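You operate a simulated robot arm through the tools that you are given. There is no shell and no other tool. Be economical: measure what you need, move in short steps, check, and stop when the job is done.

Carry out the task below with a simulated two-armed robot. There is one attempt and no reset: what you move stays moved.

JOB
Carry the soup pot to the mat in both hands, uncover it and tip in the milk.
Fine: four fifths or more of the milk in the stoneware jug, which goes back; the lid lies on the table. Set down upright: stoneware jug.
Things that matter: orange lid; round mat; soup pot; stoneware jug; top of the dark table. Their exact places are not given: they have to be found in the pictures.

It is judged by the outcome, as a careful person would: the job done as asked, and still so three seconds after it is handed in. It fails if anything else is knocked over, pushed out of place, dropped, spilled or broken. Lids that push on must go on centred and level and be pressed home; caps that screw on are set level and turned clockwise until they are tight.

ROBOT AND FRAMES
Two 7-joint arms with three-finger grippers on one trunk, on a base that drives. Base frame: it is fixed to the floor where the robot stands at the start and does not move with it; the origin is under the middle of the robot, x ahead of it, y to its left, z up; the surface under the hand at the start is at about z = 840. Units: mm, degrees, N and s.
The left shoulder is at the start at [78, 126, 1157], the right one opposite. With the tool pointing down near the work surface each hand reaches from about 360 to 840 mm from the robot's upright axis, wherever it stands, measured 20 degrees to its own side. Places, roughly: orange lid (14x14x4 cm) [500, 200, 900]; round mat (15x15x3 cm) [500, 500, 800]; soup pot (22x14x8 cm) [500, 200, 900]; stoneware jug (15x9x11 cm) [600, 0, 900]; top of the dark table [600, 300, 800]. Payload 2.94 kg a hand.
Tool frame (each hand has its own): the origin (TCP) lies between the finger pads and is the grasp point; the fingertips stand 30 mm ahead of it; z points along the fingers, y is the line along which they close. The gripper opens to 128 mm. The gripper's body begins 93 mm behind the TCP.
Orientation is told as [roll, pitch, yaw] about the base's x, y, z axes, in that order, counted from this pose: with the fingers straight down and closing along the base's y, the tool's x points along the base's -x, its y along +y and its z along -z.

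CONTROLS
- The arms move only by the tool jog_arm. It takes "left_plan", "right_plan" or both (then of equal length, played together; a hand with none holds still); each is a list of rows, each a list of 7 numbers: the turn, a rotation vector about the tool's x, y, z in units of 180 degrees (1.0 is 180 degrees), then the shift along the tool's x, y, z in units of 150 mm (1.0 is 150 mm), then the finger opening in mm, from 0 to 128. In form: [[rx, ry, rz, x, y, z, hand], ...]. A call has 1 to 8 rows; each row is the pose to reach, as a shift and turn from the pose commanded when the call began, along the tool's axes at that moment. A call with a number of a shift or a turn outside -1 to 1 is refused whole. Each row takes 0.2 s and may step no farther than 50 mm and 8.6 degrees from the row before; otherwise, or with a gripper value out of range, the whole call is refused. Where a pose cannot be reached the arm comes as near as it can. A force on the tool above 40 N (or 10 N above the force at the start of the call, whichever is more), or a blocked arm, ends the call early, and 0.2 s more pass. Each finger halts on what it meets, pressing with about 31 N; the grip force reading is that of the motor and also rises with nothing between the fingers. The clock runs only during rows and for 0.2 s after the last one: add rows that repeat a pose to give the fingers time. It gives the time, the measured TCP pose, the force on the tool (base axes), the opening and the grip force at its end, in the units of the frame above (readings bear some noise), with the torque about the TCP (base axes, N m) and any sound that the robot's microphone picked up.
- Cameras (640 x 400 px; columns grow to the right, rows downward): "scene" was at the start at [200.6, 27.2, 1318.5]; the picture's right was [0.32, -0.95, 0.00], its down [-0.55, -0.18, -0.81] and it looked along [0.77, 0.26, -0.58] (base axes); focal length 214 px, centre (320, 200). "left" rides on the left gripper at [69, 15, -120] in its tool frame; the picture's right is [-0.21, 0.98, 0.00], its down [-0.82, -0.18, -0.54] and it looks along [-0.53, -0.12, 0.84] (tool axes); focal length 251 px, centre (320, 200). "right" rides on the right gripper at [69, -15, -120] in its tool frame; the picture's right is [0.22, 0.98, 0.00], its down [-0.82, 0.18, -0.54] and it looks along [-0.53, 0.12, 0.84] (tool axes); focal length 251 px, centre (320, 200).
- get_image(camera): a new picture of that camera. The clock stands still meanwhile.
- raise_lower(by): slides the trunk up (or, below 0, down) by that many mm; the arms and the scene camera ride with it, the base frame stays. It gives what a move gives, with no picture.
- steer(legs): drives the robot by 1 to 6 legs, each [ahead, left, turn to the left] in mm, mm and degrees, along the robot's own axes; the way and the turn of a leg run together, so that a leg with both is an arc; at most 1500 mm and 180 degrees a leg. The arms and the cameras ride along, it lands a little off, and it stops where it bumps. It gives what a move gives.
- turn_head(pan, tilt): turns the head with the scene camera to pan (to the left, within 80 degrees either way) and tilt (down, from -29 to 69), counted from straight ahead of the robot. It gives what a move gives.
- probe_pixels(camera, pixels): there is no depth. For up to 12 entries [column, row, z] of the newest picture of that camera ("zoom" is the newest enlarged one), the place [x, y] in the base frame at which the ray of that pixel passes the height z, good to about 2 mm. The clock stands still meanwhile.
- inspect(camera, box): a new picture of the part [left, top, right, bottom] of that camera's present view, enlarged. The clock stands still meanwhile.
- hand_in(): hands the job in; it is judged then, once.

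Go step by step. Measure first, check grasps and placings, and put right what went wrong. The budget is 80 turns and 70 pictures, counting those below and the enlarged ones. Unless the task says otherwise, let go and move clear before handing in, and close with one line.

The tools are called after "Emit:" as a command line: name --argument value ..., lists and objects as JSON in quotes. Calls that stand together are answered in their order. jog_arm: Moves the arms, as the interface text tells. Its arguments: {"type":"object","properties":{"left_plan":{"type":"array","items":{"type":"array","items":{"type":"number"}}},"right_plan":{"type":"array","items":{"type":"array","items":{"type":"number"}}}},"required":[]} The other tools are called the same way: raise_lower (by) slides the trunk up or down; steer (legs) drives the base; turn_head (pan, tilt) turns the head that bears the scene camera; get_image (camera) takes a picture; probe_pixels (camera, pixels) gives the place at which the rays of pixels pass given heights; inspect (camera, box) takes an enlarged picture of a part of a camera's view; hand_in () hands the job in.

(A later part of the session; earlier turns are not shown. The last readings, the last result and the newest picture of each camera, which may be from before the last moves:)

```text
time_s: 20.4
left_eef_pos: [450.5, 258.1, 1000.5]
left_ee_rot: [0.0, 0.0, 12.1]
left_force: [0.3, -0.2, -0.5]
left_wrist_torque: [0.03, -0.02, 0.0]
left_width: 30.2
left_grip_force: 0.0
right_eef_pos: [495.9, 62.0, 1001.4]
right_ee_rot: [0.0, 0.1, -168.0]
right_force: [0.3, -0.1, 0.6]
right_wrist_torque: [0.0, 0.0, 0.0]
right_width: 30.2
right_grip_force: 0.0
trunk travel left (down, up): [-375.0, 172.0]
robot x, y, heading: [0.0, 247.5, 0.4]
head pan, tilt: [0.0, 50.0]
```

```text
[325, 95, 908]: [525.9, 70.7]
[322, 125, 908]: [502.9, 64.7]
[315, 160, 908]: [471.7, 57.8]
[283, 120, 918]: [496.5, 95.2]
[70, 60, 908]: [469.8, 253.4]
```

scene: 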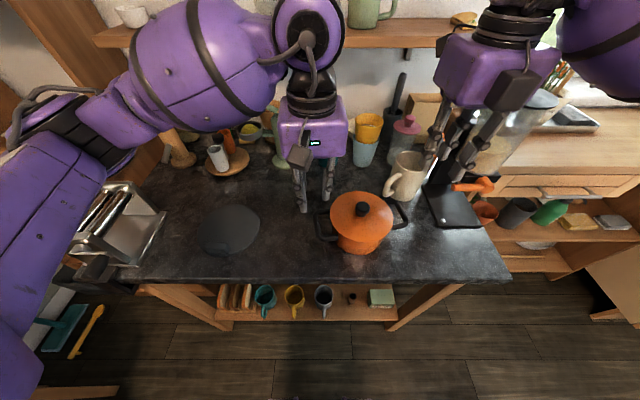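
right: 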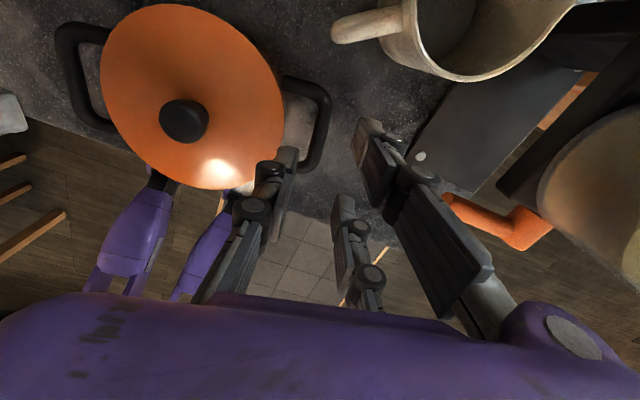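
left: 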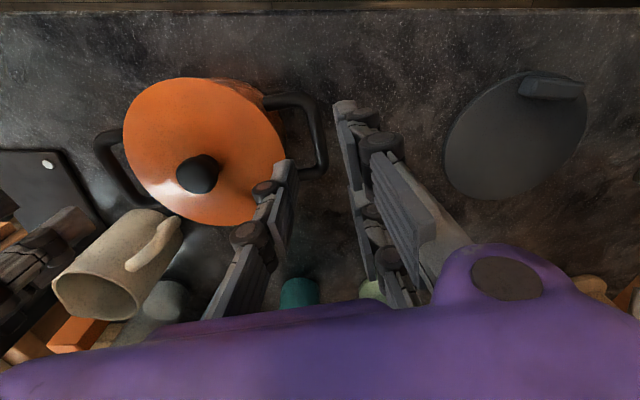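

Both bars lie within a few mm of the hands. I'll apply small corrections and descend slowly to z≈920.

Emit:
jog_arm --left_plan '[[0, 0, 0, -0.008, -0.012, 0.2, 30], [0, 0, 0, -0.008, -0.012, 0.4, 30], [0, 0, 0, -0.008, -0.012, 0.44, 30], [0, 0, 0, -0.008, -0.012, 0.48, 30]]' --right_plan '[[0, 0, 0, 0.018, -0.003, 0.2, 30], [0, 0, 0, 0.018, -0.003, 0.4, 30], [0, 0, 0, 0.018, -0.003, 0.44, 30], [0, 0, 0, 0.018, -0.003, 0.48, 30]]'

Emit:
inspect --camera "left" --box '[200, 70, 400, 230]'

Emit:
inspect --camera "right" --box '[200, 50, 400, 210]'

```text
time_s: 21.4
left_eef_pos: [453.4, 257.5, 927.9]
left_ee_rot: [0.0, 0.0, 12.1]
left_force: [1.2, 0.5, 0.7]
left_wrist_torque: [-0.02, 0.01, 0.01]
left_width: 29.3
left_grip_force: 0.0
right_eef_pos: [498.2, 63.9, 929.9]
right_ee_rot: [-0.1, 0.0, -168.0]
right_force: [-0.3, -0.4, -0.9]
right_wrist_torque: [0.01, 0.0, 0.01]
right_width: 29.6
right_grip_force: 0.1
trunk travel left (down, up): [-375.0, 172.0]
robot x, y, heading: [-1.7, 247.1, 0.0]
head pan, tilt: [0.0, 50.0]
```

```text
2.50 times, centred on (300, 150) of left
```

zoom: 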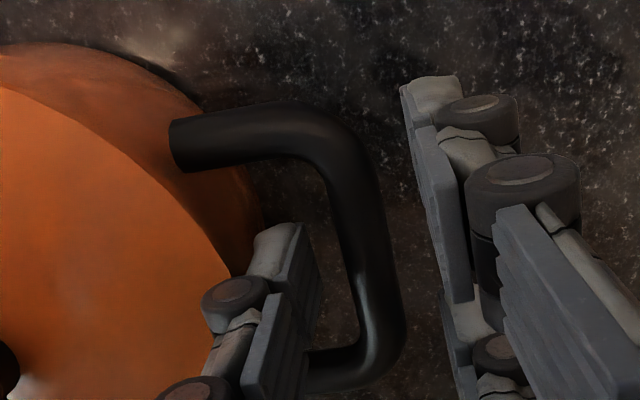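

```text
2.50 times, centred on (300, 130) of right
```

zoom: 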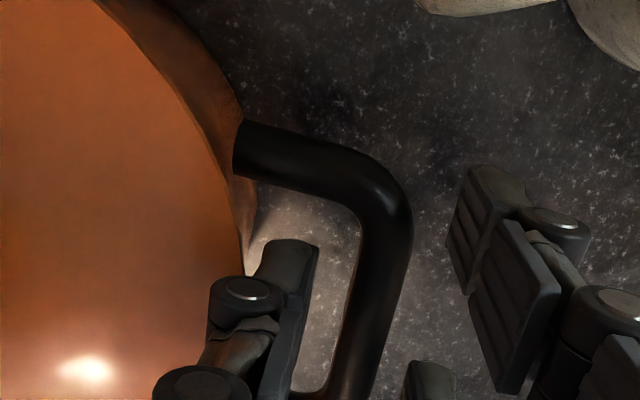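

Each single finger is inside its loop with no contact force. I'll descend a further 8 mm and close both hands.

Emit:
jog_arm --left_plan '[[0, 0, 0, 0, 0, 0.027, 30], [0, 0, 0, 0, 0, 0.053, 30]]' --right_plan '[[0, 0, 0, 0, 0, 0.033, 30], [0, 0, 0, 0, 0, 0.067, 30]]'

Emit:
jog_arm --left_plan '[[0, 0, 0, 0, 0, 0, 20], [0, 0, 0, 0, 0, 0, 10], [0, 0, 0, 0, 0, 0, 0], [0, 0, 0, 0, 0, 0, 0], [0, 0, 0, 0, 0, 0, 0]]' --right_plan '[[0, 0, 0, 0, 0, 0, 20], [0, 0, 0, 0, 0, 0, 10], [0, 0, 0, 0, 0, 0, 0], [0, 0, 0, 0, 0, 0, 0], [0, 0, 0, 0, 0, 0, 0]]'

Emit:
inspect --camera "left" --box '[200, 70, 400, 230]'

Emit:
inspect --camera "right" --box '[200, 50, 400, 210]'

```text
time_s: 22.0
left_eef_pos: [453.2, 257.5, 919.8]
left_ee_rot: [-0.1, -0.1, 12.1]
left_force: [-1.2, 1.6, 2.5]
left_wrist_torque: [-0.01, -0.04, -0.04]
left_width: 28.2
left_grip_force: 0.1
right_eef_pos: [497.9, 64.4, 919.8]
right_ee_rot: [0.0, 0.1, -168.0]
right_force: [0.6, -2.3, 1.4]
right_wrist_torque: [0.1, -0.01, -0.06]
right_width: 28.5
right_grip_force: 0.1
trunk travel left (down, up): [-375.0, 172.0]
robot x, y, heading: [2.5, 249.5, -0.1]
head pan, tilt: [0.0, 50.0]
```

```text
time_s: 23.2
left_eef_pos: [452.7, 257.8, 918.2]
left_ee_rot: [0.0, 0.0, 12.0]
left_force: [-10.3, -2.7, 0.4]
left_wrist_torque: [-0.08, 0.22, -1.11]
left_width: 12.2
left_grip_force: 31.4
right_eef_pos: [498.7, 64.3, 920.1]
right_ee_rot: [-0.1, 0.2, -168.1]
right_force: [10.5, 3.5, -0.6]
right_wrist_torque: [0.02, -0.23, -0.97]
right_width: 12.4
right_grip_force: 31.4
trunk travel left (down, up): [-375.0, 172.0]
robot x, y, heading: [-3.5, 247.7, -0.0]
head pan, tilt: [0.0, 50.0]
```

```text
2.50 times, centred on (300, 150) of left
```

zoom: 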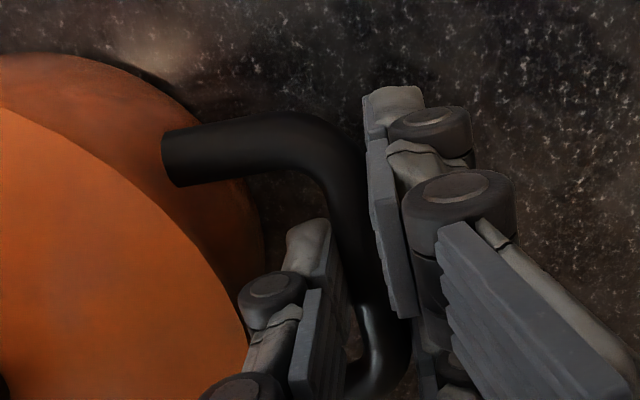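

```text
2.50 times, centred on (300, 130) of right
```

zoom: 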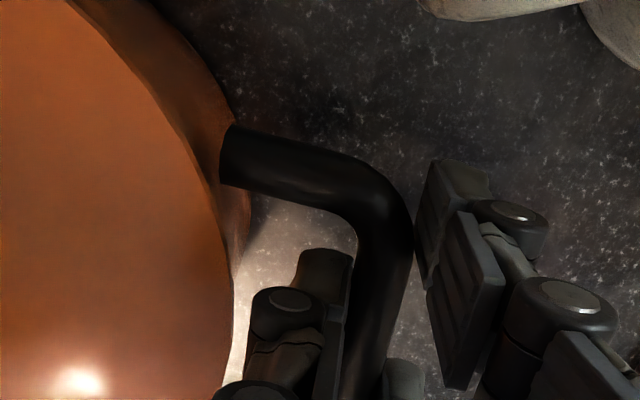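

Both hands grip 12 mm bars at 31 N. I'll lift 45 mm gently and check.

Emit:
jog_arm --left_plan '[[0, 0, 0, 0, 0, -0.05, 0], [0, 0, 0, 0, 0, -0.12, 0], [0, 0, 0, 0, 0, -0.2, 0], [0, 0, 0, 0, 0, -0.3, 0], [0, 0, 0, 0, 0, -0.3, 0]]' --right_plan '[[0, 0, 0, 0, 0, -0.05, 0], [0, 0, 0, 0, 0, -0.12, 0], [0, 0, 0, 0, 0, -0.2, 0], [0, 0, 0, 0, 0, -0.3, 0], [0, 0, 0, 0, 0, -0.3, 0]]'

Emit:
inspect --camera "scene" --box '[270, 120, 450, 260]'

```text
time_s: 24.4
left_eef_pos: [451.7, 258.0, 966.1]
left_ee_rot: [0.0, -0.1, 12.0]
left_force: [-8.1, -5.7, -6.0]
left_wrist_torque: [-0.03, 0.31, -0.98]
left_width: 12.1
left_grip_force: 31.1
right_eef_pos: [498.0, 63.7, 963.1]
right_ee_rot: [0.0, -0.2, -167.9]
right_force: [9.6, 3.9, -5.2]
right_wrist_torque: [0.06, -0.32, -0.85]
right_width: 12.5
right_grip_force: 31.1
trunk travel left (down, up): [-375.0, 172.0]
robot x, y, heading: [0.2, 250.4, -0.1]
head pan, tilt: [0.0, 50.0]
```

```text
2.86 times, centred on (360, 190) of scene
```

zoom: 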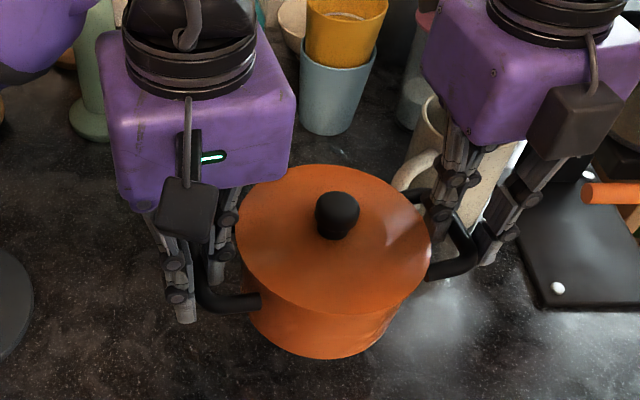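

The pot is up and level, about 11 N shared. Before carrying, I'll check how far the toaster leaves room to the left of the mat, and the mat itself.

Emit:
probe_pixels --camera "scene" --pixels '[[167, 213, 840], [137, 268, 840], [155, 208, 930], [130, 265, 930], [197, 230, 848], [260, 230, 848], [230, 206, 848], [229, 256, 848], [205, 240, 860], [232, 246, 860]]'

Emit:
inspect --camera "scene" --box '[100, 160, 300, 280]'

```text
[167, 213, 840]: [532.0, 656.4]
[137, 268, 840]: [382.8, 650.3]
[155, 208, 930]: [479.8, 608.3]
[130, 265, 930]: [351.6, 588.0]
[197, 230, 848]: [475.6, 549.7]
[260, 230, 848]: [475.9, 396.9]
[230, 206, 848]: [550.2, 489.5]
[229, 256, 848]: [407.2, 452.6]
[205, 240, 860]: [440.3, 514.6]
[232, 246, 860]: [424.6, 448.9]
```

```text
3.20 times, centred on (200, 220) of scene
```

zoom: 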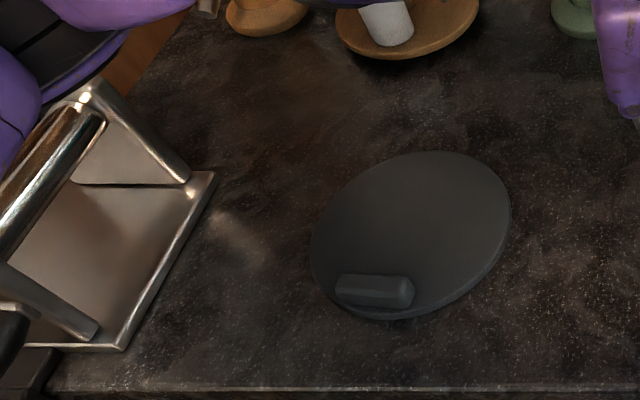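

The pasta machine's plate ends at y≈650, which leaves enough room. The mat centre is (480,475). I'll carry the pot in small synchronized steps towards (499,474).

Emit:
jog_arm --left_plan '[[0, 0, 0, -0.03, 0.1, 0, 0], [0, 0, 0, -0.07, 0.24, 0, 0], [0, 0, 0, -0.115, 0.39, 0, 0], [0, 0, 0, -0.16, 0.54, 0, 0], [0, 0, 0, -0.196, 0.669, 0, 0]]' --right_plan '[[0, 0, 0, 0.03, -0.1, 0, 0], [0, 0, 0, 0.07, -0.24, 0, 0], [0, 0, 0, 0.115, -0.39, 0, 0], [0, 0, 0, 0.16, -0.54, 0, 0], [0, 0, 0, 0.196, -0.669, 0, 0]]'

Emit:
jog_arm --left_plan '[[0, 0, 0, -0.03, 0.1, 0, 0], [0, 0, 0, -0.07, 0.24, 0, 0], [0, 0, 0, -0.115, 0.39, 0, 0], [0, 0, 0, -0.16, 0.54, 0, 0], [0, 0, 0, -0.196, 0.669, 0, 0]]' --right_plan '[[0, 0, 0, 0.03, -0.1, 0, 0], [0, 0, 0, 0.07, -0.24, 0, 0], [0, 0, 0, 0.115, -0.39, 0, 0], [0, 0, 0, 0.16, -0.54, 0, 0], [0, 0, 0, 0.196, -0.669, 0, 0]]'

Emit:
inspect --camera "scene" --box '[100, 100, 420, 300]'

```text
time_s: 25.6
left_eef_pos: [461.1, 362.6, 965.5]
left_ee_rot: [-0.1, 0.0, 12.0]
left_force: [-13.5, 2.4, -6.2]
left_wrist_torque: [0.12, -0.01, -1.23]
left_width: 12.8
left_grip_force: 30.8
right_eef_pos: [506.3, 169.4, 964.2]
right_ee_rot: [0.0, 0.0, -167.9]
right_force: [12.5, -1.1, -4.0]
right_wrist_torque: [-0.04, 0.1, -1.06]
right_width: 12.3
right_grip_force: 31.0
trunk travel left (down, up): [-375.0, 172.0]
robot x, y, heading: [-1.4, 250.8, 0.1]
head pan, tilt: [0.0, 50.0]
```

```text
time_s: 26.8
left_eef_pos: [468.4, 466.4, 965.7]
left_ee_rot: [-0.2, 0.0, 12.0]
left_force: [-10.1, -2.8, -6.9]
left_wrist_torque: [-0.01, 0.26, -1.04]
left_width: 12.4
left_grip_force: 30.9
right_eef_pos: [513.1, 273.4, 962.8]
right_ee_rot: [-0.1, -0.1, -167.9]
right_force: [9.7, 2.9, -4.8]
right_wrist_torque: [0.11, -0.25, -0.97]
right_width: 12.5
right_grip_force: 30.8
trunk travel left (down, up): [-375.0, 172.0]
robot x, y, heading: [0.1, 252.6, 0.2]
head pan, tilt: [0.0, 50.0]
```

```text
2.00 times, centred on (260, 200) of scene
```

zoom: 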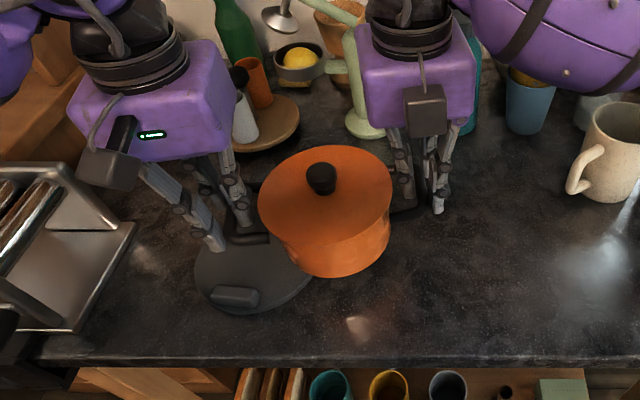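

The carry is steady and the pot is level, with the midpoint at (491,370). I'll continue the last 104 mm and then look.

Emit:
jog_arm --left_plan '[[0, 0, 0, -0.03, 0.1, 0, 0], [0, 0, 0, -0.07, 0.24, 0, 0], [0, 0, 0, -0.115, 0.39, 0, 0], [0, 0, 0, -0.16, 0.54, 0, 0], [0, 0, 0, -0.199, 0.668, 0, 0], [0, 0, 0, -0.199, 0.668, 0, 0]]' --right_plan '[[0, 0, 0, 0.03, -0.1, 0, 0], [0, 0, 0, 0.07, -0.24, 0, 0], [0, 0, 0, 0.115, -0.39, 0, 0], [0, 0, 0, 0.16, -0.54, 0, 0], [0, 0, 0, 0.199, -0.668, 0, 0], [0, 0, 0, 0.199, -0.668, 0, 0]]'

Emit:
get_image --camera "scene"

Emit:
inspect --camera "scene" --box '[130, 140, 310, 280]'

```text
time_s: 28.2
left_eef_pos: [476.5, 569.9, 963.8]
left_ee_rot: [0.0, 0.0, 12.1]
left_force: [-8.9, -5.5, -5.5]
left_wrist_torque: [-0.03, -0.15, -1.06]
left_width: 12.5
left_grip_force: 31.4
right_eef_pos: [523.2, 377.2, 962.4]
right_ee_rot: [0.0, 0.1, -168.0]
right_force: [8.8, 4.5, -4.5]
right_wrist_torque: [0.02, 0.12, -0.91]
right_width: 12.5
right_grip_force: 31.4
trunk travel left (down, up): [-375.0, 172.0]
robot x, y, heading: [0.8, 248.6, 0.0]
head pan, tilt: [0.0, 50.0]
```

```text
27 pictures are left
```

scene: 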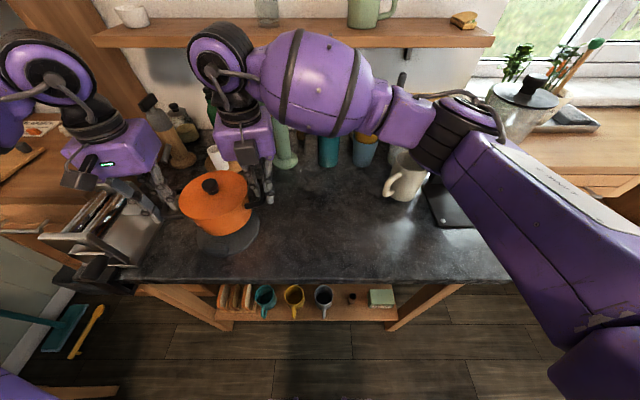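

```text
2.86 times, centred on (220, 210) of scene
```

zoom: 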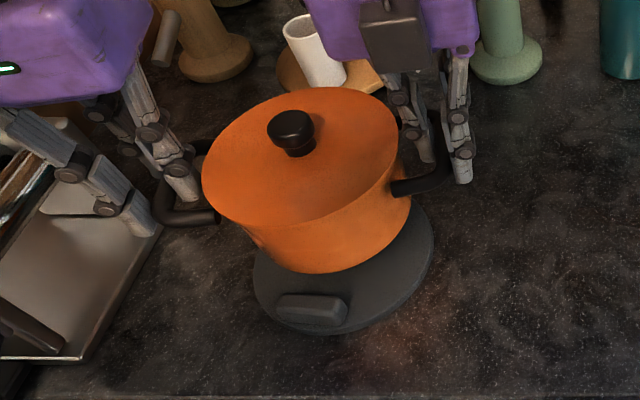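

The pot hovers over the disc, behind the block. I'll check its bottom edge against the mat before lowering.

Emit:
probe_pixels --camera "zoom" --pixels '[[320, 272, 885], [250, 232, 885], [408, 222, 885], [290, 122, 985], [280, 298, 858], [345, 300, 858], [254, 262, 848], [434, 240, 848], [330, 333, 848]]'

```text
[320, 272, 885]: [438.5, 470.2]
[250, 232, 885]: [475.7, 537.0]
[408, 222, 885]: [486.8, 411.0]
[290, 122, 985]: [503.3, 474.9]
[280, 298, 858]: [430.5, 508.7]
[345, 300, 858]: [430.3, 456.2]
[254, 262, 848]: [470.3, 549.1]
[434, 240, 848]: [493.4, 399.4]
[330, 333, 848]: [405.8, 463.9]
```

The base front edge is at x≈438–440 and the block ends at about 435. I'll nudge 3 mm further away while lowering, and watch for contact.

Emit:
jog_arm --left_plan '[[0, 0, 0, -0.02, -0.004, 0.07, 0], [0, 0, 0, -0.02, -0.004, 0.14, 0], [0, 0, 0, -0.02, -0.004, 0.18, 0], [0, 0, 0, -0.02, -0.004, 0.2, 0]]' --right_plan '[[0, 0, 0, 0.02, 0.004, 0.07, 0], [0, 0, 0, 0.02, 0.004, 0.14, 0], [0, 0, 0, 0.02, 0.004, 0.18, 0], [0, 0, 0, 0.02, 0.004, 0.2, 0]]'

Emit:
jog_arm --left_plan '[[0, 0, 0, 0, 0, 0.013, 0], [0, 0, 0, 0, 0, 0.027, 0]]' --right_plan '[[0, 0, 0, 0, 0, 0.013, 0], [0, 0, 0, 0, 0, 0.027, 0]]'

Emit:
inspect --camera "scene" --box '[130, 160, 290, 280]'

```text
time_s: 29.2
left_eef_pos: [479.5, 569.4, 934.9]
left_ee_rot: [0.0, 0.0, 12.0]
left_force: [-10.8, -0.5, -4.9]
left_wrist_torque: [0.01, -0.02, -1.18]
left_width: 12.5
left_grip_force: 30.8
right_eef_pos: [524.5, 376.9, 932.2]
right_ee_rot: [0.1, 0.0, -168.0]
right_force: [12.5, 0.9, -5.3]
right_wrist_torque: [-0.05, 0.02, -1.06]
right_width: 12.4
right_grip_force: 30.6
trunk travel left (down, up): [-375.0, 172.0]
robot x, y, heading: [-1.8, 249.7, 0.1]
head pan, tilt: [0.0, 50.0]
```

```text
time_s: 29.8
left_eef_pos: [480.3, 570.8, 930.8]
left_ee_rot: [0.0, 0.2, 12.2]
left_force: [-10.7, 0.4, -4.4]
left_wrist_torque: [-0.02, 0.26, -1.17]
left_width: 12.3
left_grip_force: 30.8
right_eef_pos: [524.5, 376.8, 929.4]
right_ee_rot: [0.0, 0.1, -168.1]
right_force: [12.4, 0.7, -4.3]
right_wrist_torque: [0.02, -0.26, -1.01]
right_width: 12.3
right_grip_force: 31.5
trunk travel left (down, up): [-375.0, 172.0]
robot x, y, heading: [-0.6, 248.5, 0.1]
head pan, tilt: [0.0, 50.0]
```

```text
3.33 times, centred on (210, 220) of scene
```

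zoom: 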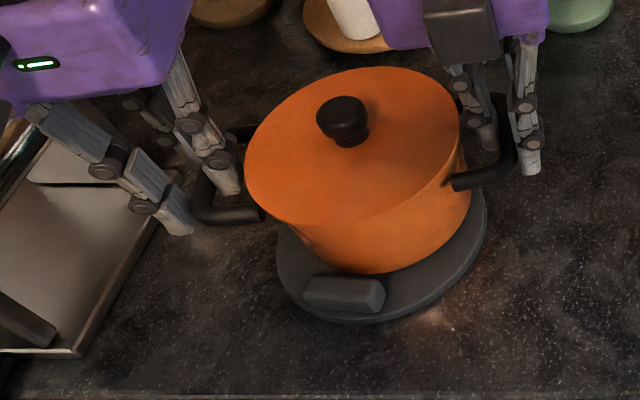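

The pot bottom is at about 851, just above the disc. I'll lower it a millimetre or two at a time.

Emit:
jog_arm --left_plan '[[0, 0, 0, 0, 0, 0.01, 0], [0, 0, 0, 0, 0, 0.02, 0]]' --right_plan '[[0, 0, 0, 0, 0, 0.01, 0], [0, 0, 0, 0, 0, 0.02, 0]]'

Emit:
jog_arm --left_plan '[[0, 0, 0, 0, 0, 0.01, 0], [0, 0, 0, 0, 0, 0.02, 0]]' --right_plan '[[0, 0, 0, 0, 0, 0.01, 0], [0, 0, 0, 0, 0, 0.02, 0]]'

```text
time_s: 30.4
left_eef_pos: [480.9, 571.6, 929.1]
left_ee_rot: [0.0, 0.0, 12.0]
left_force: [-12.2, 0.4, -2.6]
left_wrist_torque: [-0.03, 0.53, -1.18]
left_width: 12.3
left_grip_force: 31.1
right_eef_pos: [525.5, 376.3, 926.0]
right_ee_rot: [0.0, 0.0, -168.1]
right_force: [10.6, 0.9, -3.0]
right_wrist_torque: [-0.04, -0.37, -1.03]
right_width: 12.6
right_grip_force: 31.0
trunk travel left (down, up): [-375.0, 172.0]
robot x, y, heading: [-2.5, 247.6, 0.0]
head pan, tilt: [0.0, 50.0]
```

```text
time_s: 31.0
left_eef_pos: [478.6, 570.5, 926.8]
left_ee_rot: [0.0, -0.4, 12.1]
left_force: [-6.7, 3.9, 15.9]
left_wrist_torque: [-0.11, 1.15, -1.22]
left_width: 12.4
left_grip_force: 31.0
right_eef_pos: [524.0, 377.7, 925.9]
right_ee_rot: [-0.2, 0.3, -168.1]
right_force: [15.4, 0.0, 17.4]
right_wrist_torque: [-0.03, 0.11, -1.02]
right_width: 12.6
right_grip_force: 31.4
trunk travel left (down, up): [-375.0, 172.0]
robot x, y, heading: [3.9, 247.5, -0.1]
head pan, tilt: [0.0, 50.0]
```

It's seated: both hands now feel about +16 N upward. I'll ease up 1 mm, open both to 30, then rise straight up.

Emit:
jog_arm --left_plan '[[0, 0, 0, 0, 0, -0.008, 0], [0, 0, 0, 0, 0, -0.008, 15], [0, 0, 0, 0, 0, -0.008, 30], [0, 0, 0, 0, 0, -0.008, 30]]' --right_plan '[[0, 0, 0, 0, 0, -0.008, 0], [0, 0, 0, 0, 0, -0.008, 15], [0, 0, 0, 0, 0, -0.008, 30], [0, 0, 0, 0, 0, -0.008, 30]]'

Emit:
jog_arm --left_plan '[[0, 0, 0, 0, 0, -0.07, 30], [0, 0, 0, 0, 0, -0.2, 30], [0, 0, 0, 0, 0, -0.5, 30], [0, 0, 0, 0, 0, -0.75, 30]]' --right_plan '[[0, 0, 0, 0, 0, -0.07, 30], [0, 0, 0, 0, 0, -0.2, 30], [0, 0, 0, 0, 0, -0.5, 30], [0, 0, 0, 0, 0, -0.75, 30]]'

Emit:
get_image --camera "scene"

Emit:
inspect --camera "scene" --box '[130, 150, 290, 280]'

```text
time_s: 32.0
left_eef_pos: [479.8, 569.8, 926.0]
left_ee_rot: [0.0, 0.0, 12.1]
left_force: [-0.5, 2.1, 0.2]
left_wrist_torque: [-0.01, 0.0, -0.03]
left_width: 29.0
left_grip_force: 0.0
right_eef_pos: [524.8, 376.1, 923.9]
right_ee_rot: [0.1, 0.0, -167.9]
right_force: [0.4, -1.7, -0.1]
right_wrist_torque: [-0.02, -0.01, 0.02]
right_width: 29.0
right_grip_force: 0.1
trunk travel left (down, up): [-375.0, 172.0]
robot x, y, heading: [-0.9, 247.9, 0.2]
head pan, tilt: [0.0, 50.0]
```

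```text
time_s: 33.0
left_eef_pos: [478.6, 569.2, 1039.1]
left_ee_rot: [0.0, 0.0, 12.1]
left_force: [-0.2, 0.5, -0.4]
left_wrist_torque: [0.01, -0.04, 0.01]
left_width: 29.9
left_grip_force: 0.1
right_eef_pos: [525.5, 377.0, 1036.5]
right_ee_rot: [0.0, 0.0, -168.0]
right_force: [0.3, -0.7, 0.2]
right_wrist_torque: [0.03, -0.02, 0.04]
right_width: 29.9
right_grip_force: 0.1
trunk travel left (down, up): [-375.0, 172.0]
robot x, y, heading: [4.7, 250.3, 0.0]
head pan, tilt: [0.0, 50.0]
```

```text
24 pictures are left
```

scene: 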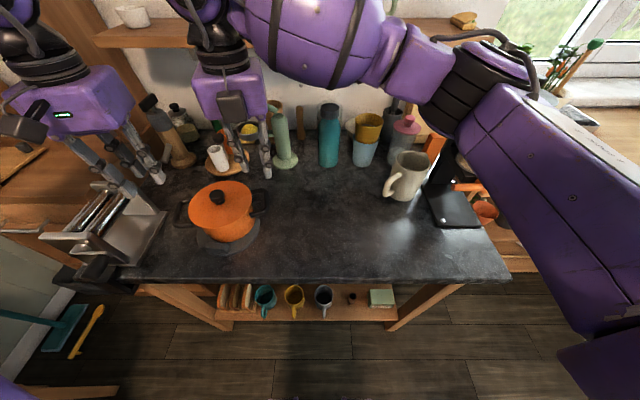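

```text
3.08 times, centred on (210, 215) of scene
```

zoom: 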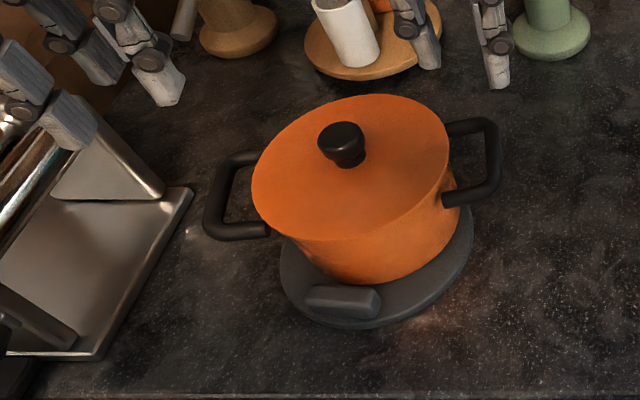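

The pot sits upright on the mat, clear of the block. Next is the lid knob, so I'll measure it with both hand cameras.

Emit:
get_image --camera "right"

Emit:
inspect --camera "right" --box '[110, 40, 290, 200]'

Emit:
get_image --camera "left"

```text
22 pictures are left
```

right: 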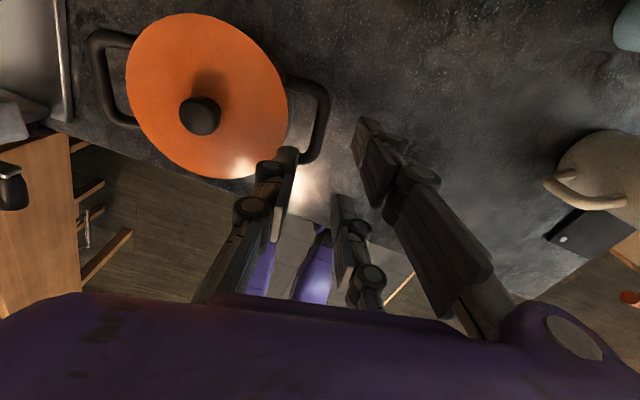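

```text
2.50 times, centred on (200, 120) of right
```

zoom: 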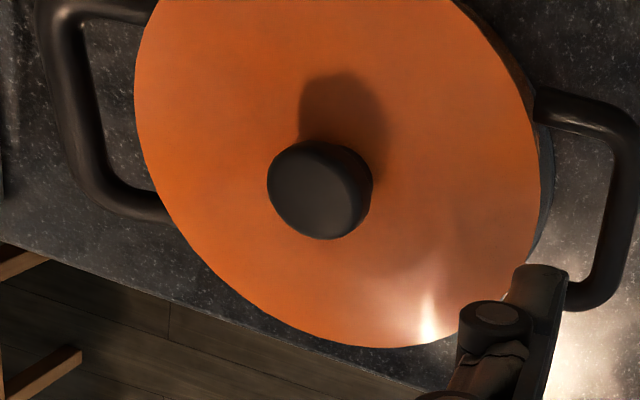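

```text
20 pictures are left
```

left: 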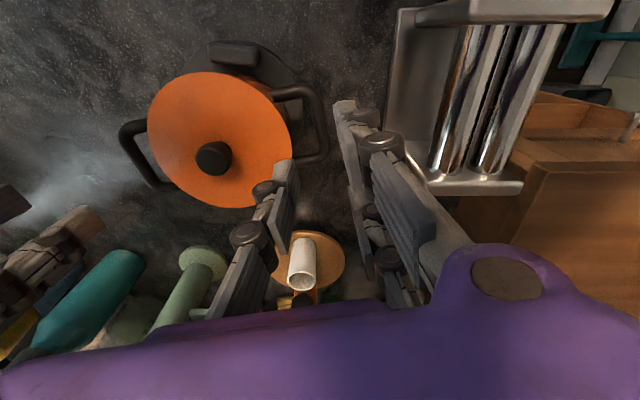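

Emit:
probe_pixels --camera "right" --pixels '[[198.4, 114, 950], [198.4, 114, 965], [198.4, 114, 980], [179, 110, 965], [217, 118, 965], [127, 75, 927], [287, 115, 927], [195, 14, 927], [218, 178, 927]]'

Emit:
probe_pixels --camera "left" --pixels '[[211, 160, 950], [211, 160, 965], [211, 160, 980], [148, 140, 927], [292, 155, 927], [215, 72, 927], [225, 207, 927]]'

Emit:
probe_pixels --camera "scene" --pixels '[[217.5, 192.5, 950], [217.5, 192.5, 965], [217.5, 192.5, 980], [392, 180, 900], [371, 255, 840]]'

```text
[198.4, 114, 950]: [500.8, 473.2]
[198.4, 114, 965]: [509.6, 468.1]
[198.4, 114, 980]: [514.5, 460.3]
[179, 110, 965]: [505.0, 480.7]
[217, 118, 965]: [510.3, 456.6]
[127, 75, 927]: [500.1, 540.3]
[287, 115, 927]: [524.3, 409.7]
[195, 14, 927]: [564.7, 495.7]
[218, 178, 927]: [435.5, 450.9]
```

```text
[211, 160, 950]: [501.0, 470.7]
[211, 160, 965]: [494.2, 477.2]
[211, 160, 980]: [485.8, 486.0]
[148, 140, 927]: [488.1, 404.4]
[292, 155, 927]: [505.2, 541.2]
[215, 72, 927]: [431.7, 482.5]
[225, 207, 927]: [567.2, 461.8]
```

```text
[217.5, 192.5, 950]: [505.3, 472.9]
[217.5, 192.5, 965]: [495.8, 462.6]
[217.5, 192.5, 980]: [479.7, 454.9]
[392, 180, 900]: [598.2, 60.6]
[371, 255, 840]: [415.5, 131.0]
```

The knob top is at about (501,472,951) and roughly 27 mm across. The pair of fingers has a gap of about 37 mm, so I'll pinch the knob between the single finger and one of the pair, offset 14.5 mm. First the left hand goes back out of the way.

Emit:
jog_arm --left_plan '[[0, 0, 0, 0.1, 0.05, -0.2, 30], [0, 0, 0, 0.3, 0.15, -0.35, 30], [0, 0, 0, 0.5, 0.25, -0.5, 30], [0, 0, 0, 0.7, 0.33, -0.65, 30], [0, 0, 0, 0.865, 0.388, -0.75, 30]]'

Emit:
jog_arm --right_plan '[[0, 0, 0, -0.04, -0.22, 0, 45], [0, 0, 0, -0.08, -0.44, 0, 60], [0, 0, 0, -0.122, -0.653, 0, 60], [0, 0, 0, -0.122, -0.653, 0.2, 60], [0, 0, 0, -0.122, -0.653, 0.35, 60]]'

Emit:
inspect --camera "right" --box '[220, 60, 440, 230]'

Emit:
inspect --camera "scene" --box '[150, 130, 290, 260]'

```text
time_s: 34.2
left_eef_pos: [340.1, 600.9, 1152.6]
left_ee_rot: [0.1, 0.0, 12.0]
left_force: [-0.2, 0.1, 0.4]
left_wrist_torque: [-0.02, -0.01, 0.0]
left_width: 29.9
left_grip_force: 0.4
right_eef_pos: [524.3, 377.8, 1036.5]
right_ee_rot: [0.0, 0.0, -167.9]
right_force: [-0.6, 0.0, 0.5]
right_wrist_torque: [0.02, 0.03, 0.02]
right_width: 30.2
right_grip_force: 0.1
trunk travel left (down, up): [-375.0, 172.0]
robot x, y, heading: [0.0, 247.6, 0.4]
head pan, tilt: [0.0, 50.0]
```

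```text
time_s: 35.4
left_eef_pos: [341.8, 600.3, 1151.2]
left_ee_rot: [0.0, 0.0, 12.2]
left_force: [-0.6, -0.8, -0.5]
left_wrist_torque: [-0.03, 0.01, 0.01]
left_width: 30.0
left_grip_force: 0.1
right_eef_pos: [487.1, 469.1, 983.5]
right_ee_rot: [0.0, -0.1, -168.0]
right_force: [0.1, 0.1, -0.1]
right_wrist_torque: [-0.01, -0.03, 0.0]
right_width: 60.2
right_grip_force: 0.0
trunk travel left (down, up): [-375.0, 172.0]
robot x, y, heading: [0.2, 247.8, 0.0]
head pan, tilt: [0.0, 50.0]
```

```text
2.35 times, centred on (330, 145) of right
```

zoom: 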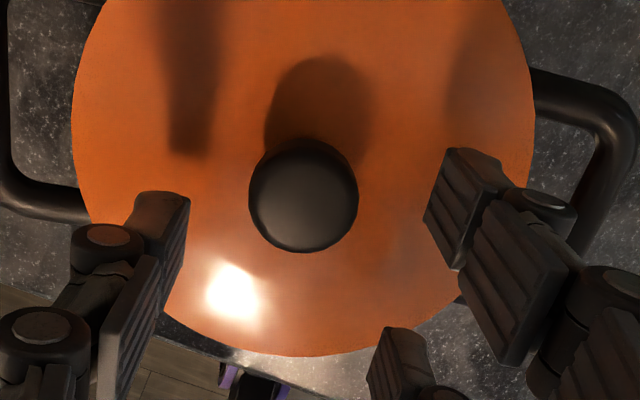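

```text
3.08 times, centred on (220, 195) of scene
```

zoom: 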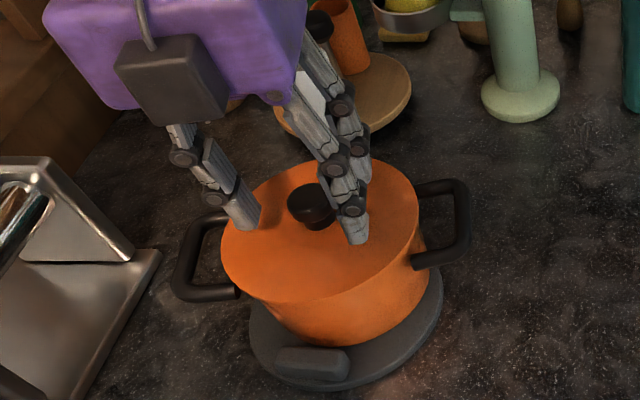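

The knob lies between the single finger and the far finger, as planned. I'll descend about 20 mm, then close.

Emit:
jog_arm --right_plan '[[0, 0, 0, 0, 0, 0.05, 60], [0, 0, 0, 0, 0, 0.1, 60], [0, 0, 0, 0, 0, 0.133, 60]]'

Emit:
jog_arm --right_plan '[[0, 0, 0, 0, 0, 0, 45], [0, 0, 0, 0, 0, 0, 35], [0, 0, 0, 0, 0, 0, 25], [0, 0, 0, 0, 0, 0, 15], [0, 0, 0, 0, 0, 0, 5], [0, 0, 0, 0, 0, 0, 0]]'

Emit:
inspect --camera "right" --box '[220, 60, 440, 230]'

```text
time_s: 36.2
left_eef_pos: [341.6, 600.6, 1151.5]
left_ee_rot: [0.0, 0.0, 12.1]
left_force: [-0.8, -0.4, -0.3]
left_wrist_torque: [-0.02, 0.02, 0.01]
left_width: 30.0
left_grip_force: 0.0
right_eef_pos: [487.3, 469.8, 963.2]
right_ee_rot: [-0.1, 0.1, -168.0]
right_force: [0.3, 0.6, -0.5]
right_wrist_torque: [-0.02, 0.03, 0.03]
right_width: 59.9
right_grip_force: 0.1
trunk travel left (down, up): [-375.0, 172.0]
robot x, y, heading: [0.9, 250.1, 0.4]
head pan, tilt: [0.0, 50.0]
```

```text
time_s: 37.6
left_eef_pos: [339.5, 601.8, 1150.7]
left_ee_rot: [0.0, 0.1, 12.1]
left_force: [-0.2, 0.6, -0.5]
left_wrist_torque: [0.01, -0.03, 0.02]
left_width: 29.9
left_grip_force: 0.1
right_eef_pos: [486.8, 469.3, 963.1]
right_ee_rot: [0.0, 0.0, -167.9]
right_force: [-1.6, 4.2, -0.8]
right_wrist_torque: [0.12, 0.13, 0.03]
right_width: 26.5
right_grip_force: 31.5
trunk travel left (down, up): [-375.0, 172.0]
robot x, y, heading: [-3.2, 247.3, -0.1]
head pan, tilt: [0.0, 50.0]
```

```text
2.35 times, centred on (330, 145) of right
```

zoom: 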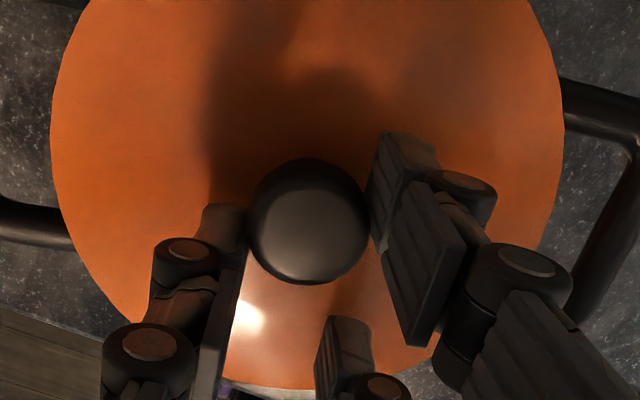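

The hand grips the knob at 26.5 mm and 31 N. Lifting slowly.

Emit:
jog_arm --right_plan '[[0, 0, 0, 0, 0, -0.03, 0], [0, 0, 0, 0, 0, -0.07, 0], [0, 0, 0, 0, 0, -0.15, 0], [0, 0, 0, 0, 0, -0.3, 0], [0, 0, 0, 0, 0, -0.45, 0]]'

Emit:
inspect --camera "scene" --box '[150, 110, 310, 260]'

```text
time_s: 38.8
left_eef_pos: [341.1, 600.9, 1152.0]
left_ee_rot: [0.0, 0.0, 12.2]
left_force: [-0.3, 0.2, 0.8]
left_wrist_torque: [0.02, -0.02, 0.03]
left_width: 29.7
left_grip_force: 0.0
right_eef_pos: [485.3, 468.4, 1031.8]
right_ee_rot: [0.1, -0.1, -168.0]
right_force: [0.2, -0.7, -0.2]
right_wrist_torque: [0.02, 0.03, 0.02]
right_width: 26.3
right_grip_force: 31.5
trunk travel left (down, up): [-375.0, 172.0]
robot x, y, heading: [-1.0, 250.9, 0.1]
head pan, tilt: [0.0, 50.0]
```

```text
2.67 times, centred on (230, 185) of scene
```

zoom: 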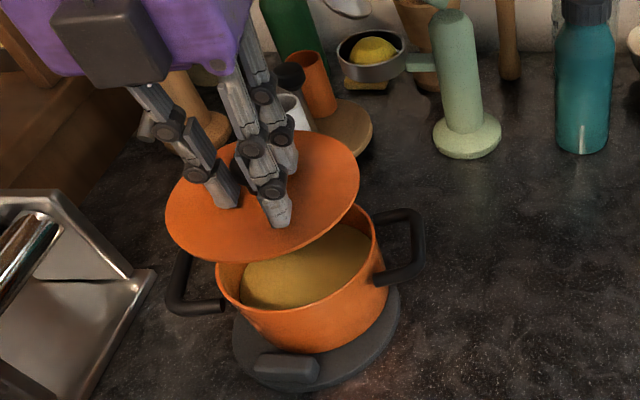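

The lid is off level and the soup is visible. I'll carry the lid to the clear table area near (460,210).

Emit:
jog_arm --right_plan '[[0, 0, 0, -0.05, 0.13, -0.05, 0], [0, 0, 0, -0.12, 0.3, -0.05, 0], [0, 0, 0, -0.19, 0.48, -0.05, 0], [0, 0, 0, -0.25, 0.66, -0.05, 0], [0, 0, 0, -0.314, 0.826, -0.05, 0]]'

Emit:
jog_arm --right_plan '[[0, 0, 0, -0.05, 0.13, 0.0, 0], [0, 0, 0, -0.12, 0.3, 0.1, 0], [0, 0, 0, -0.19, 0.48, 0.2, 0], [0, 0, 0, -0.25, 0.66, 0.35, 0], [0, 0, 0, -0.314, 0.826, 0.5, 0], [0, 0, 0, -0.314, 0.826, 0.7, 0], [0, 0, 0, -0.314, 0.826, 0.85, 0]]'

Emit:
inspect --camera "scene" --box '[230, 110, 430, 270]'

```text
time_s: 40.0
left_eef_pos: [340.3, 600.0, 1152.0]
left_ee_rot: [0.0, 0.0, 12.1]
left_force: [-0.2, 0.0, -0.1]
left_wrist_torque: [0.04, -0.03, 0.0]
left_width: 30.0
left_grip_force: 0.0
right_eef_pos: [463.0, 335.3, 1039.8]
right_ee_rot: [0.0, 0.0, -168.0]
right_force: [-0.8, 0.2, -1.3]
right_wrist_torque: [0.03, -0.01, -0.02]
right_width: 26.4
right_grip_force: 30.8
trunk travel left (down, up): [-375.0, 172.0]
robot x, y, heading: [0.7, 249.6, 0.1]
head pan, tilt: [0.0, 50.0]
```

```text
time_s: 41.6
left_eef_pos: [341.8, 601.4, 1151.7]
left_ee_rot: [0.1, 0.1, 12.2]
left_force: [0.6, -0.1, 0.0]
left_wrist_torque: [0.02, 0.01, -0.02]
left_width: 29.6
left_grip_force: 0.1
right_eef_pos: [445.2, 208.3, 911.0]
right_ee_rot: [-0.1, 0.1, -167.9]
right_force: [-0.8, -0.2, -1.6]
right_wrist_torque: [0.01, -0.06, -0.02]
right_width: 26.0
right_grip_force: 31.4
trunk travel left (down, up): [-375.0, 172.0]
robot x, y, heading: [0.4, 249.9, -0.1]
head pan, tilt: [0.0, 50.0]
```

```text
2.50 times, centred on (330, 190) of scene
```

zoom: 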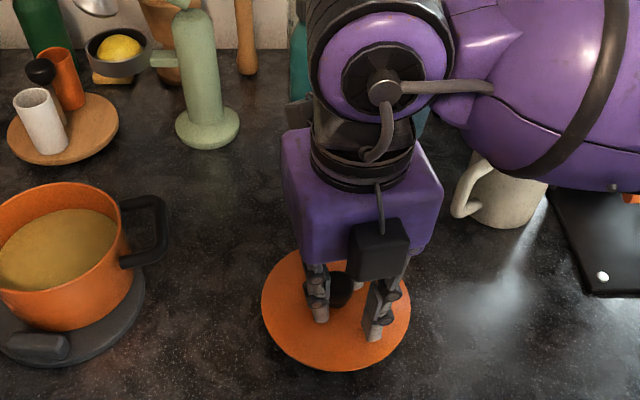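

The lid is close above clear table. I'll lower in small steps until it touches.

Emit:
jog_arm --right_plan '[[0, 0, 0, 0, 0, 0.03, 0], [0, 0, 0, 0, 0, 0.06, 0], [0, 0, 0, 0, 0, 0.08, 0]]'

Emit:
jog_arm --right_plan '[[0, 0, 0, 0, 0, 0.013, 0], [0, 0, 0, 0, 0, 0.027, 0], [0, 0, 0, 0, 0, 0.04, 0]]'

```text
time_s: 42.4
left_eef_pos: [341.8, 601.8, 1151.3]
left_ee_rot: [0.0, 0.0, 12.1]
left_force: [-0.4, -0.1, -0.2]
left_wrist_torque: [0.0, -0.02, -0.03]
left_width: 29.6
left_grip_force: 0.1
right_eef_pos: [446.1, 208.2, 899.7]
right_ee_rot: [0.0, 0.0, -168.0]
right_force: [-0.7, -0.4, -1.3]
right_wrist_torque: [-0.02, -0.04, 0.0]
right_width: 26.4
right_grip_force: 31.0
trunk travel left (down, up): [-375.0, 172.0]
robot x, y, heading: [0.7, 247.9, 0.3]
head pan, tilt: [0.0, 50.0]
```

```text
time_s: 43.2
left_eef_pos: [341.2, 600.5, 1151.4]
left_ee_rot: [0.0, 0.1, 12.1]
left_force: [-0.9, -0.7, 0.5]
left_wrist_torque: [0.01, 0.0, -0.01]
left_width: 29.9
left_grip_force: 0.0
right_eef_pos: [445.6, 208.2, 893.8]
right_ee_rot: [0.0, 0.0, -168.0]
right_force: [0.3, 0.2, -0.3]
right_wrist_torque: [0.01, 0.02, -0.02]
right_width: 26.4
right_grip_force: 30.9
trunk travel left (down, up): [-375.0, 172.0]
robot x, y, heading: [-0.0, 250.0, 0.1]
head pan, tilt: [0.0, 50.0]
```

Emit:
jog_arm --right_plan '[[0, 0, 0, 0, 0, 0.013, 0], [0, 0, 0, 0, 0, 0.027, 0]]'

Emit:
jog_arm --right_plan '[[0, 0, 0, 0, 0, 0.01, 0], [0, 0, 0, 0, 0, 0.02, 0], [0, 0, 0, 0, 0, 0.02, 0]]'

Emit:
inspect --camera "scene" --box '[260, 180, 400, 270]'

```text
time_s: 43.8
left_eef_pos: [340.9, 601.5, 1151.5]
left_ee_rot: [-0.1, 0.1, 12.1]
left_force: [0.1, -0.1, -0.5]
left_wrist_torque: [-0.03, 0.02, 0.0]
left_width: 29.6
left_grip_force: 0.2
right_eef_pos: [446.2, 207.6, 890.1]
right_ee_rot: [0.0, 0.0, -168.0]
right_force: [-1.1, -0.6, -0.9]
right_wrist_torque: [-0.02, 0.02, 0.05]
right_width: 26.2
right_grip_force: 31.0
trunk travel left (down, up): [-375.0, 172.0]
robot x, y, heading: [-2.1, 251.3, 0.0]
head pan, tilt: [0.0, 50.0]
```

```text
time_s: 44.6
left_eef_pos: [340.4, 600.8, 1151.3]
left_ee_rot: [0.0, -0.1, 12.1]
left_force: [0.8, -0.3, 0.6]
left_wrist_torque: [-0.03, -0.03, -0.01]
left_width: 30.0
left_grip_force: 0.1
right_eef_pos: [445.6, 206.7, 887.3]
right_ee_rot: [-0.1, 0.0, -167.9]
right_force: [0.0, 0.7, -0.3]
right_wrist_torque: [-0.03, 0.01, 0.04]
right_width: 26.5
right_grip_force: 31.1
trunk travel left (down, up): [-375.0, 172.0]
robot x, y, heading: [-0.9, 248.0, -0.1]
head pan, tilt: [0.0, 50.0]
```

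```text
4.44 times, centred on (330, 225) of scene
```

zoom: 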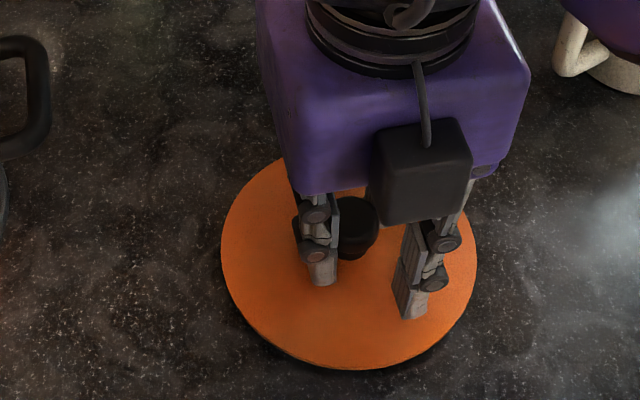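

Still hovering: a thin shadow shows under the near rim. Continuing down.

Emit:
jog_arm --right_plan '[[0, 0, 0, 0, 0, 0.013, 0], [0, 0, 0, 0, 0, 0.027, 0]]'

Emit:
jog_arm --right_plan '[[0, 0, 0, 0, 0, 0.01, 0], [0, 0, 0, 0, 0, 0.02, 0]]'

Emit:
jog_arm --right_plan '[[0, 0, 0, 0, 0, 0.01, 0], [0, 0, 0, 0, 0, 0.02, 0]]'

```text
time_s: 45.2
left_eef_pos: [340.2, 599.9, 1153.4]
left_ee_rot: [0.0, -0.1, 12.1]
left_force: [0.6, 0.0, -0.4]
left_wrist_torque: [0.0, 0.01, -0.01]
left_width: 30.2
left_grip_force: 0.0
right_eef_pos: [446.6, 206.6, 885.5]
right_ee_rot: [0.0, 0.4, -168.1]
right_force: [-0.6, -2.9, 24.3]
right_wrist_torque: [-0.21, 0.09, -0.06]
right_width: 26.2
right_grip_force: 31.1
trunk travel left (down, up): [-375.0, 172.0]
robot x, y, heading: [1.4, 249.4, 0.1]
head pan, tilt: [0.0, 50.0]
```

```text
time_s: 45.8
left_eef_pos: [339.6, 602.1, 1152.1]
left_ee_rot: [0.0, -0.1, 12.2]
left_force: [-0.3, -0.2, 0.1]
left_wrist_torque: [-0.01, 0.01, 0.0]
left_width: 29.9
left_grip_force: 0.1
right_eef_pos: [445.4, 206.6, 881.8]
right_ee_rot: [0.0, 0.3, -168.0]
right_force: [4.9, -3.5, 31.5]
right_wrist_torque: [0.0, -0.39, -0.19]
right_width: 26.4
right_grip_force: 31.3
trunk travel left (down, up): [-375.0, 172.0]
robot x, y, heading: [1.3, 248.4, 0.1]
head pan, tilt: [0.0, 50.0]
```

```text
time_s: 46.2
left_eef_pos: [339.5, 601.0, 1152.0]
left_ee_rot: [0.0, 0.0, 12.2]
left_force: [-0.2, 1.3, 0.7]
left_wrist_torque: [0.01, 0.04, -0.02]
left_width: 30.0
left_grip_force: 0.1
right_eef_pos: [444.9, 207.7, 881.0]
right_ee_rot: [-0.1, 0.3, -167.9]
right_force: [-5.6, -3.1, 14.0]
right_wrist_torque: [-0.11, 0.18, 0.0]
right_width: 26.1
right_grip_force: 31.1
trunk travel left (down, up): [-375.0, 172.0]
robot x, y, heading: [2.6, 250.3, -0.2]
head pan, tilt: [0.0, 50.0]
stopped in row 1 (right hand): the force on the tool passed its limit at 44 N (the readings are from after the stop); the commanded pose is now the measured one
```

The lid is firmly down, so I'll open wide and rise.

Emit:
jog_arm --right_plan '[[0, 0, 0, 0, 0, -0.007, 20], [0, 0, 0, 0, 0, -0.013, 40], [0, 0, 0, 0, 0, -0.013, 60], [0, 0, 0, 0, 0, -0.1, 64], [0, 0, 0, 0, 0, -0.4, 64], [0, 0, 0, 0, 0, -0.7, 64], [0, 0, 0, 0, 0, -1.0, 64]]'

Emit:
jog_arm --right_plan '[[0, 0, 0, -0.1, 0.3, -0.2, 64], [0, 0, 0, -0.2, 0.5, -0.4, 64], [0, 0, 0, -0.3, 0.8, -0.4, 64], [0, 0, 0, -0.4, 1.0, -0.4, 64]]'

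Emit:
get_image --camera "scene"

Emit:
get_image --camera "right"

```text
time_s: 47.8
left_eef_pos: [340.2, 601.6, 1151.9]
left_ee_rot: [0.0, 0.0, 12.1]
left_force: [0.5, 0.6, 0.5]
left_wrist_torque: [0.01, -0.02, 0.02]
left_width: 29.9
left_grip_force: 0.1
right_eef_pos: [445.7, 209.3, 1028.8]
right_ee_rot: [0.0, 0.2, -168.1]
right_force: [0.7, 0.1, -0.2]
right_wrist_torque: [0.02, 0.01, -0.01]
right_width: 64.0
right_grip_force: 0.1
trunk travel left (down, up): [-375.0, 172.0]
robot x, y, heading: [-2.0, 249.2, -0.1]
head pan, tilt: [0.0, 50.0]
```

```text
refused: row 1 steps farther than a row can; nothing moved
```

```text
13 pictures are left
```

scene: 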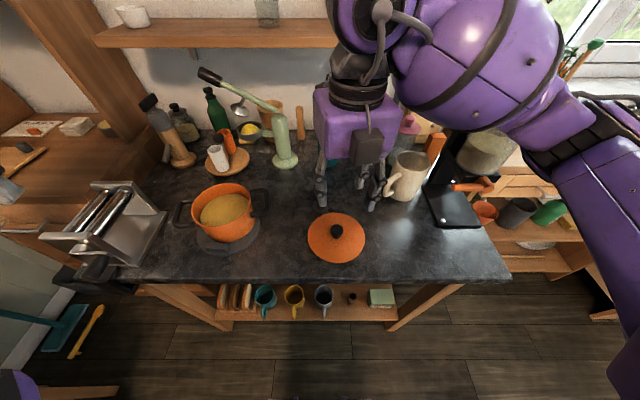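

```text
12 pictures are left
```

right: 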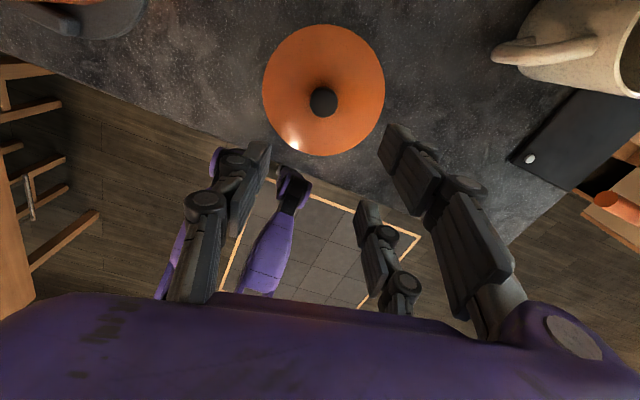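

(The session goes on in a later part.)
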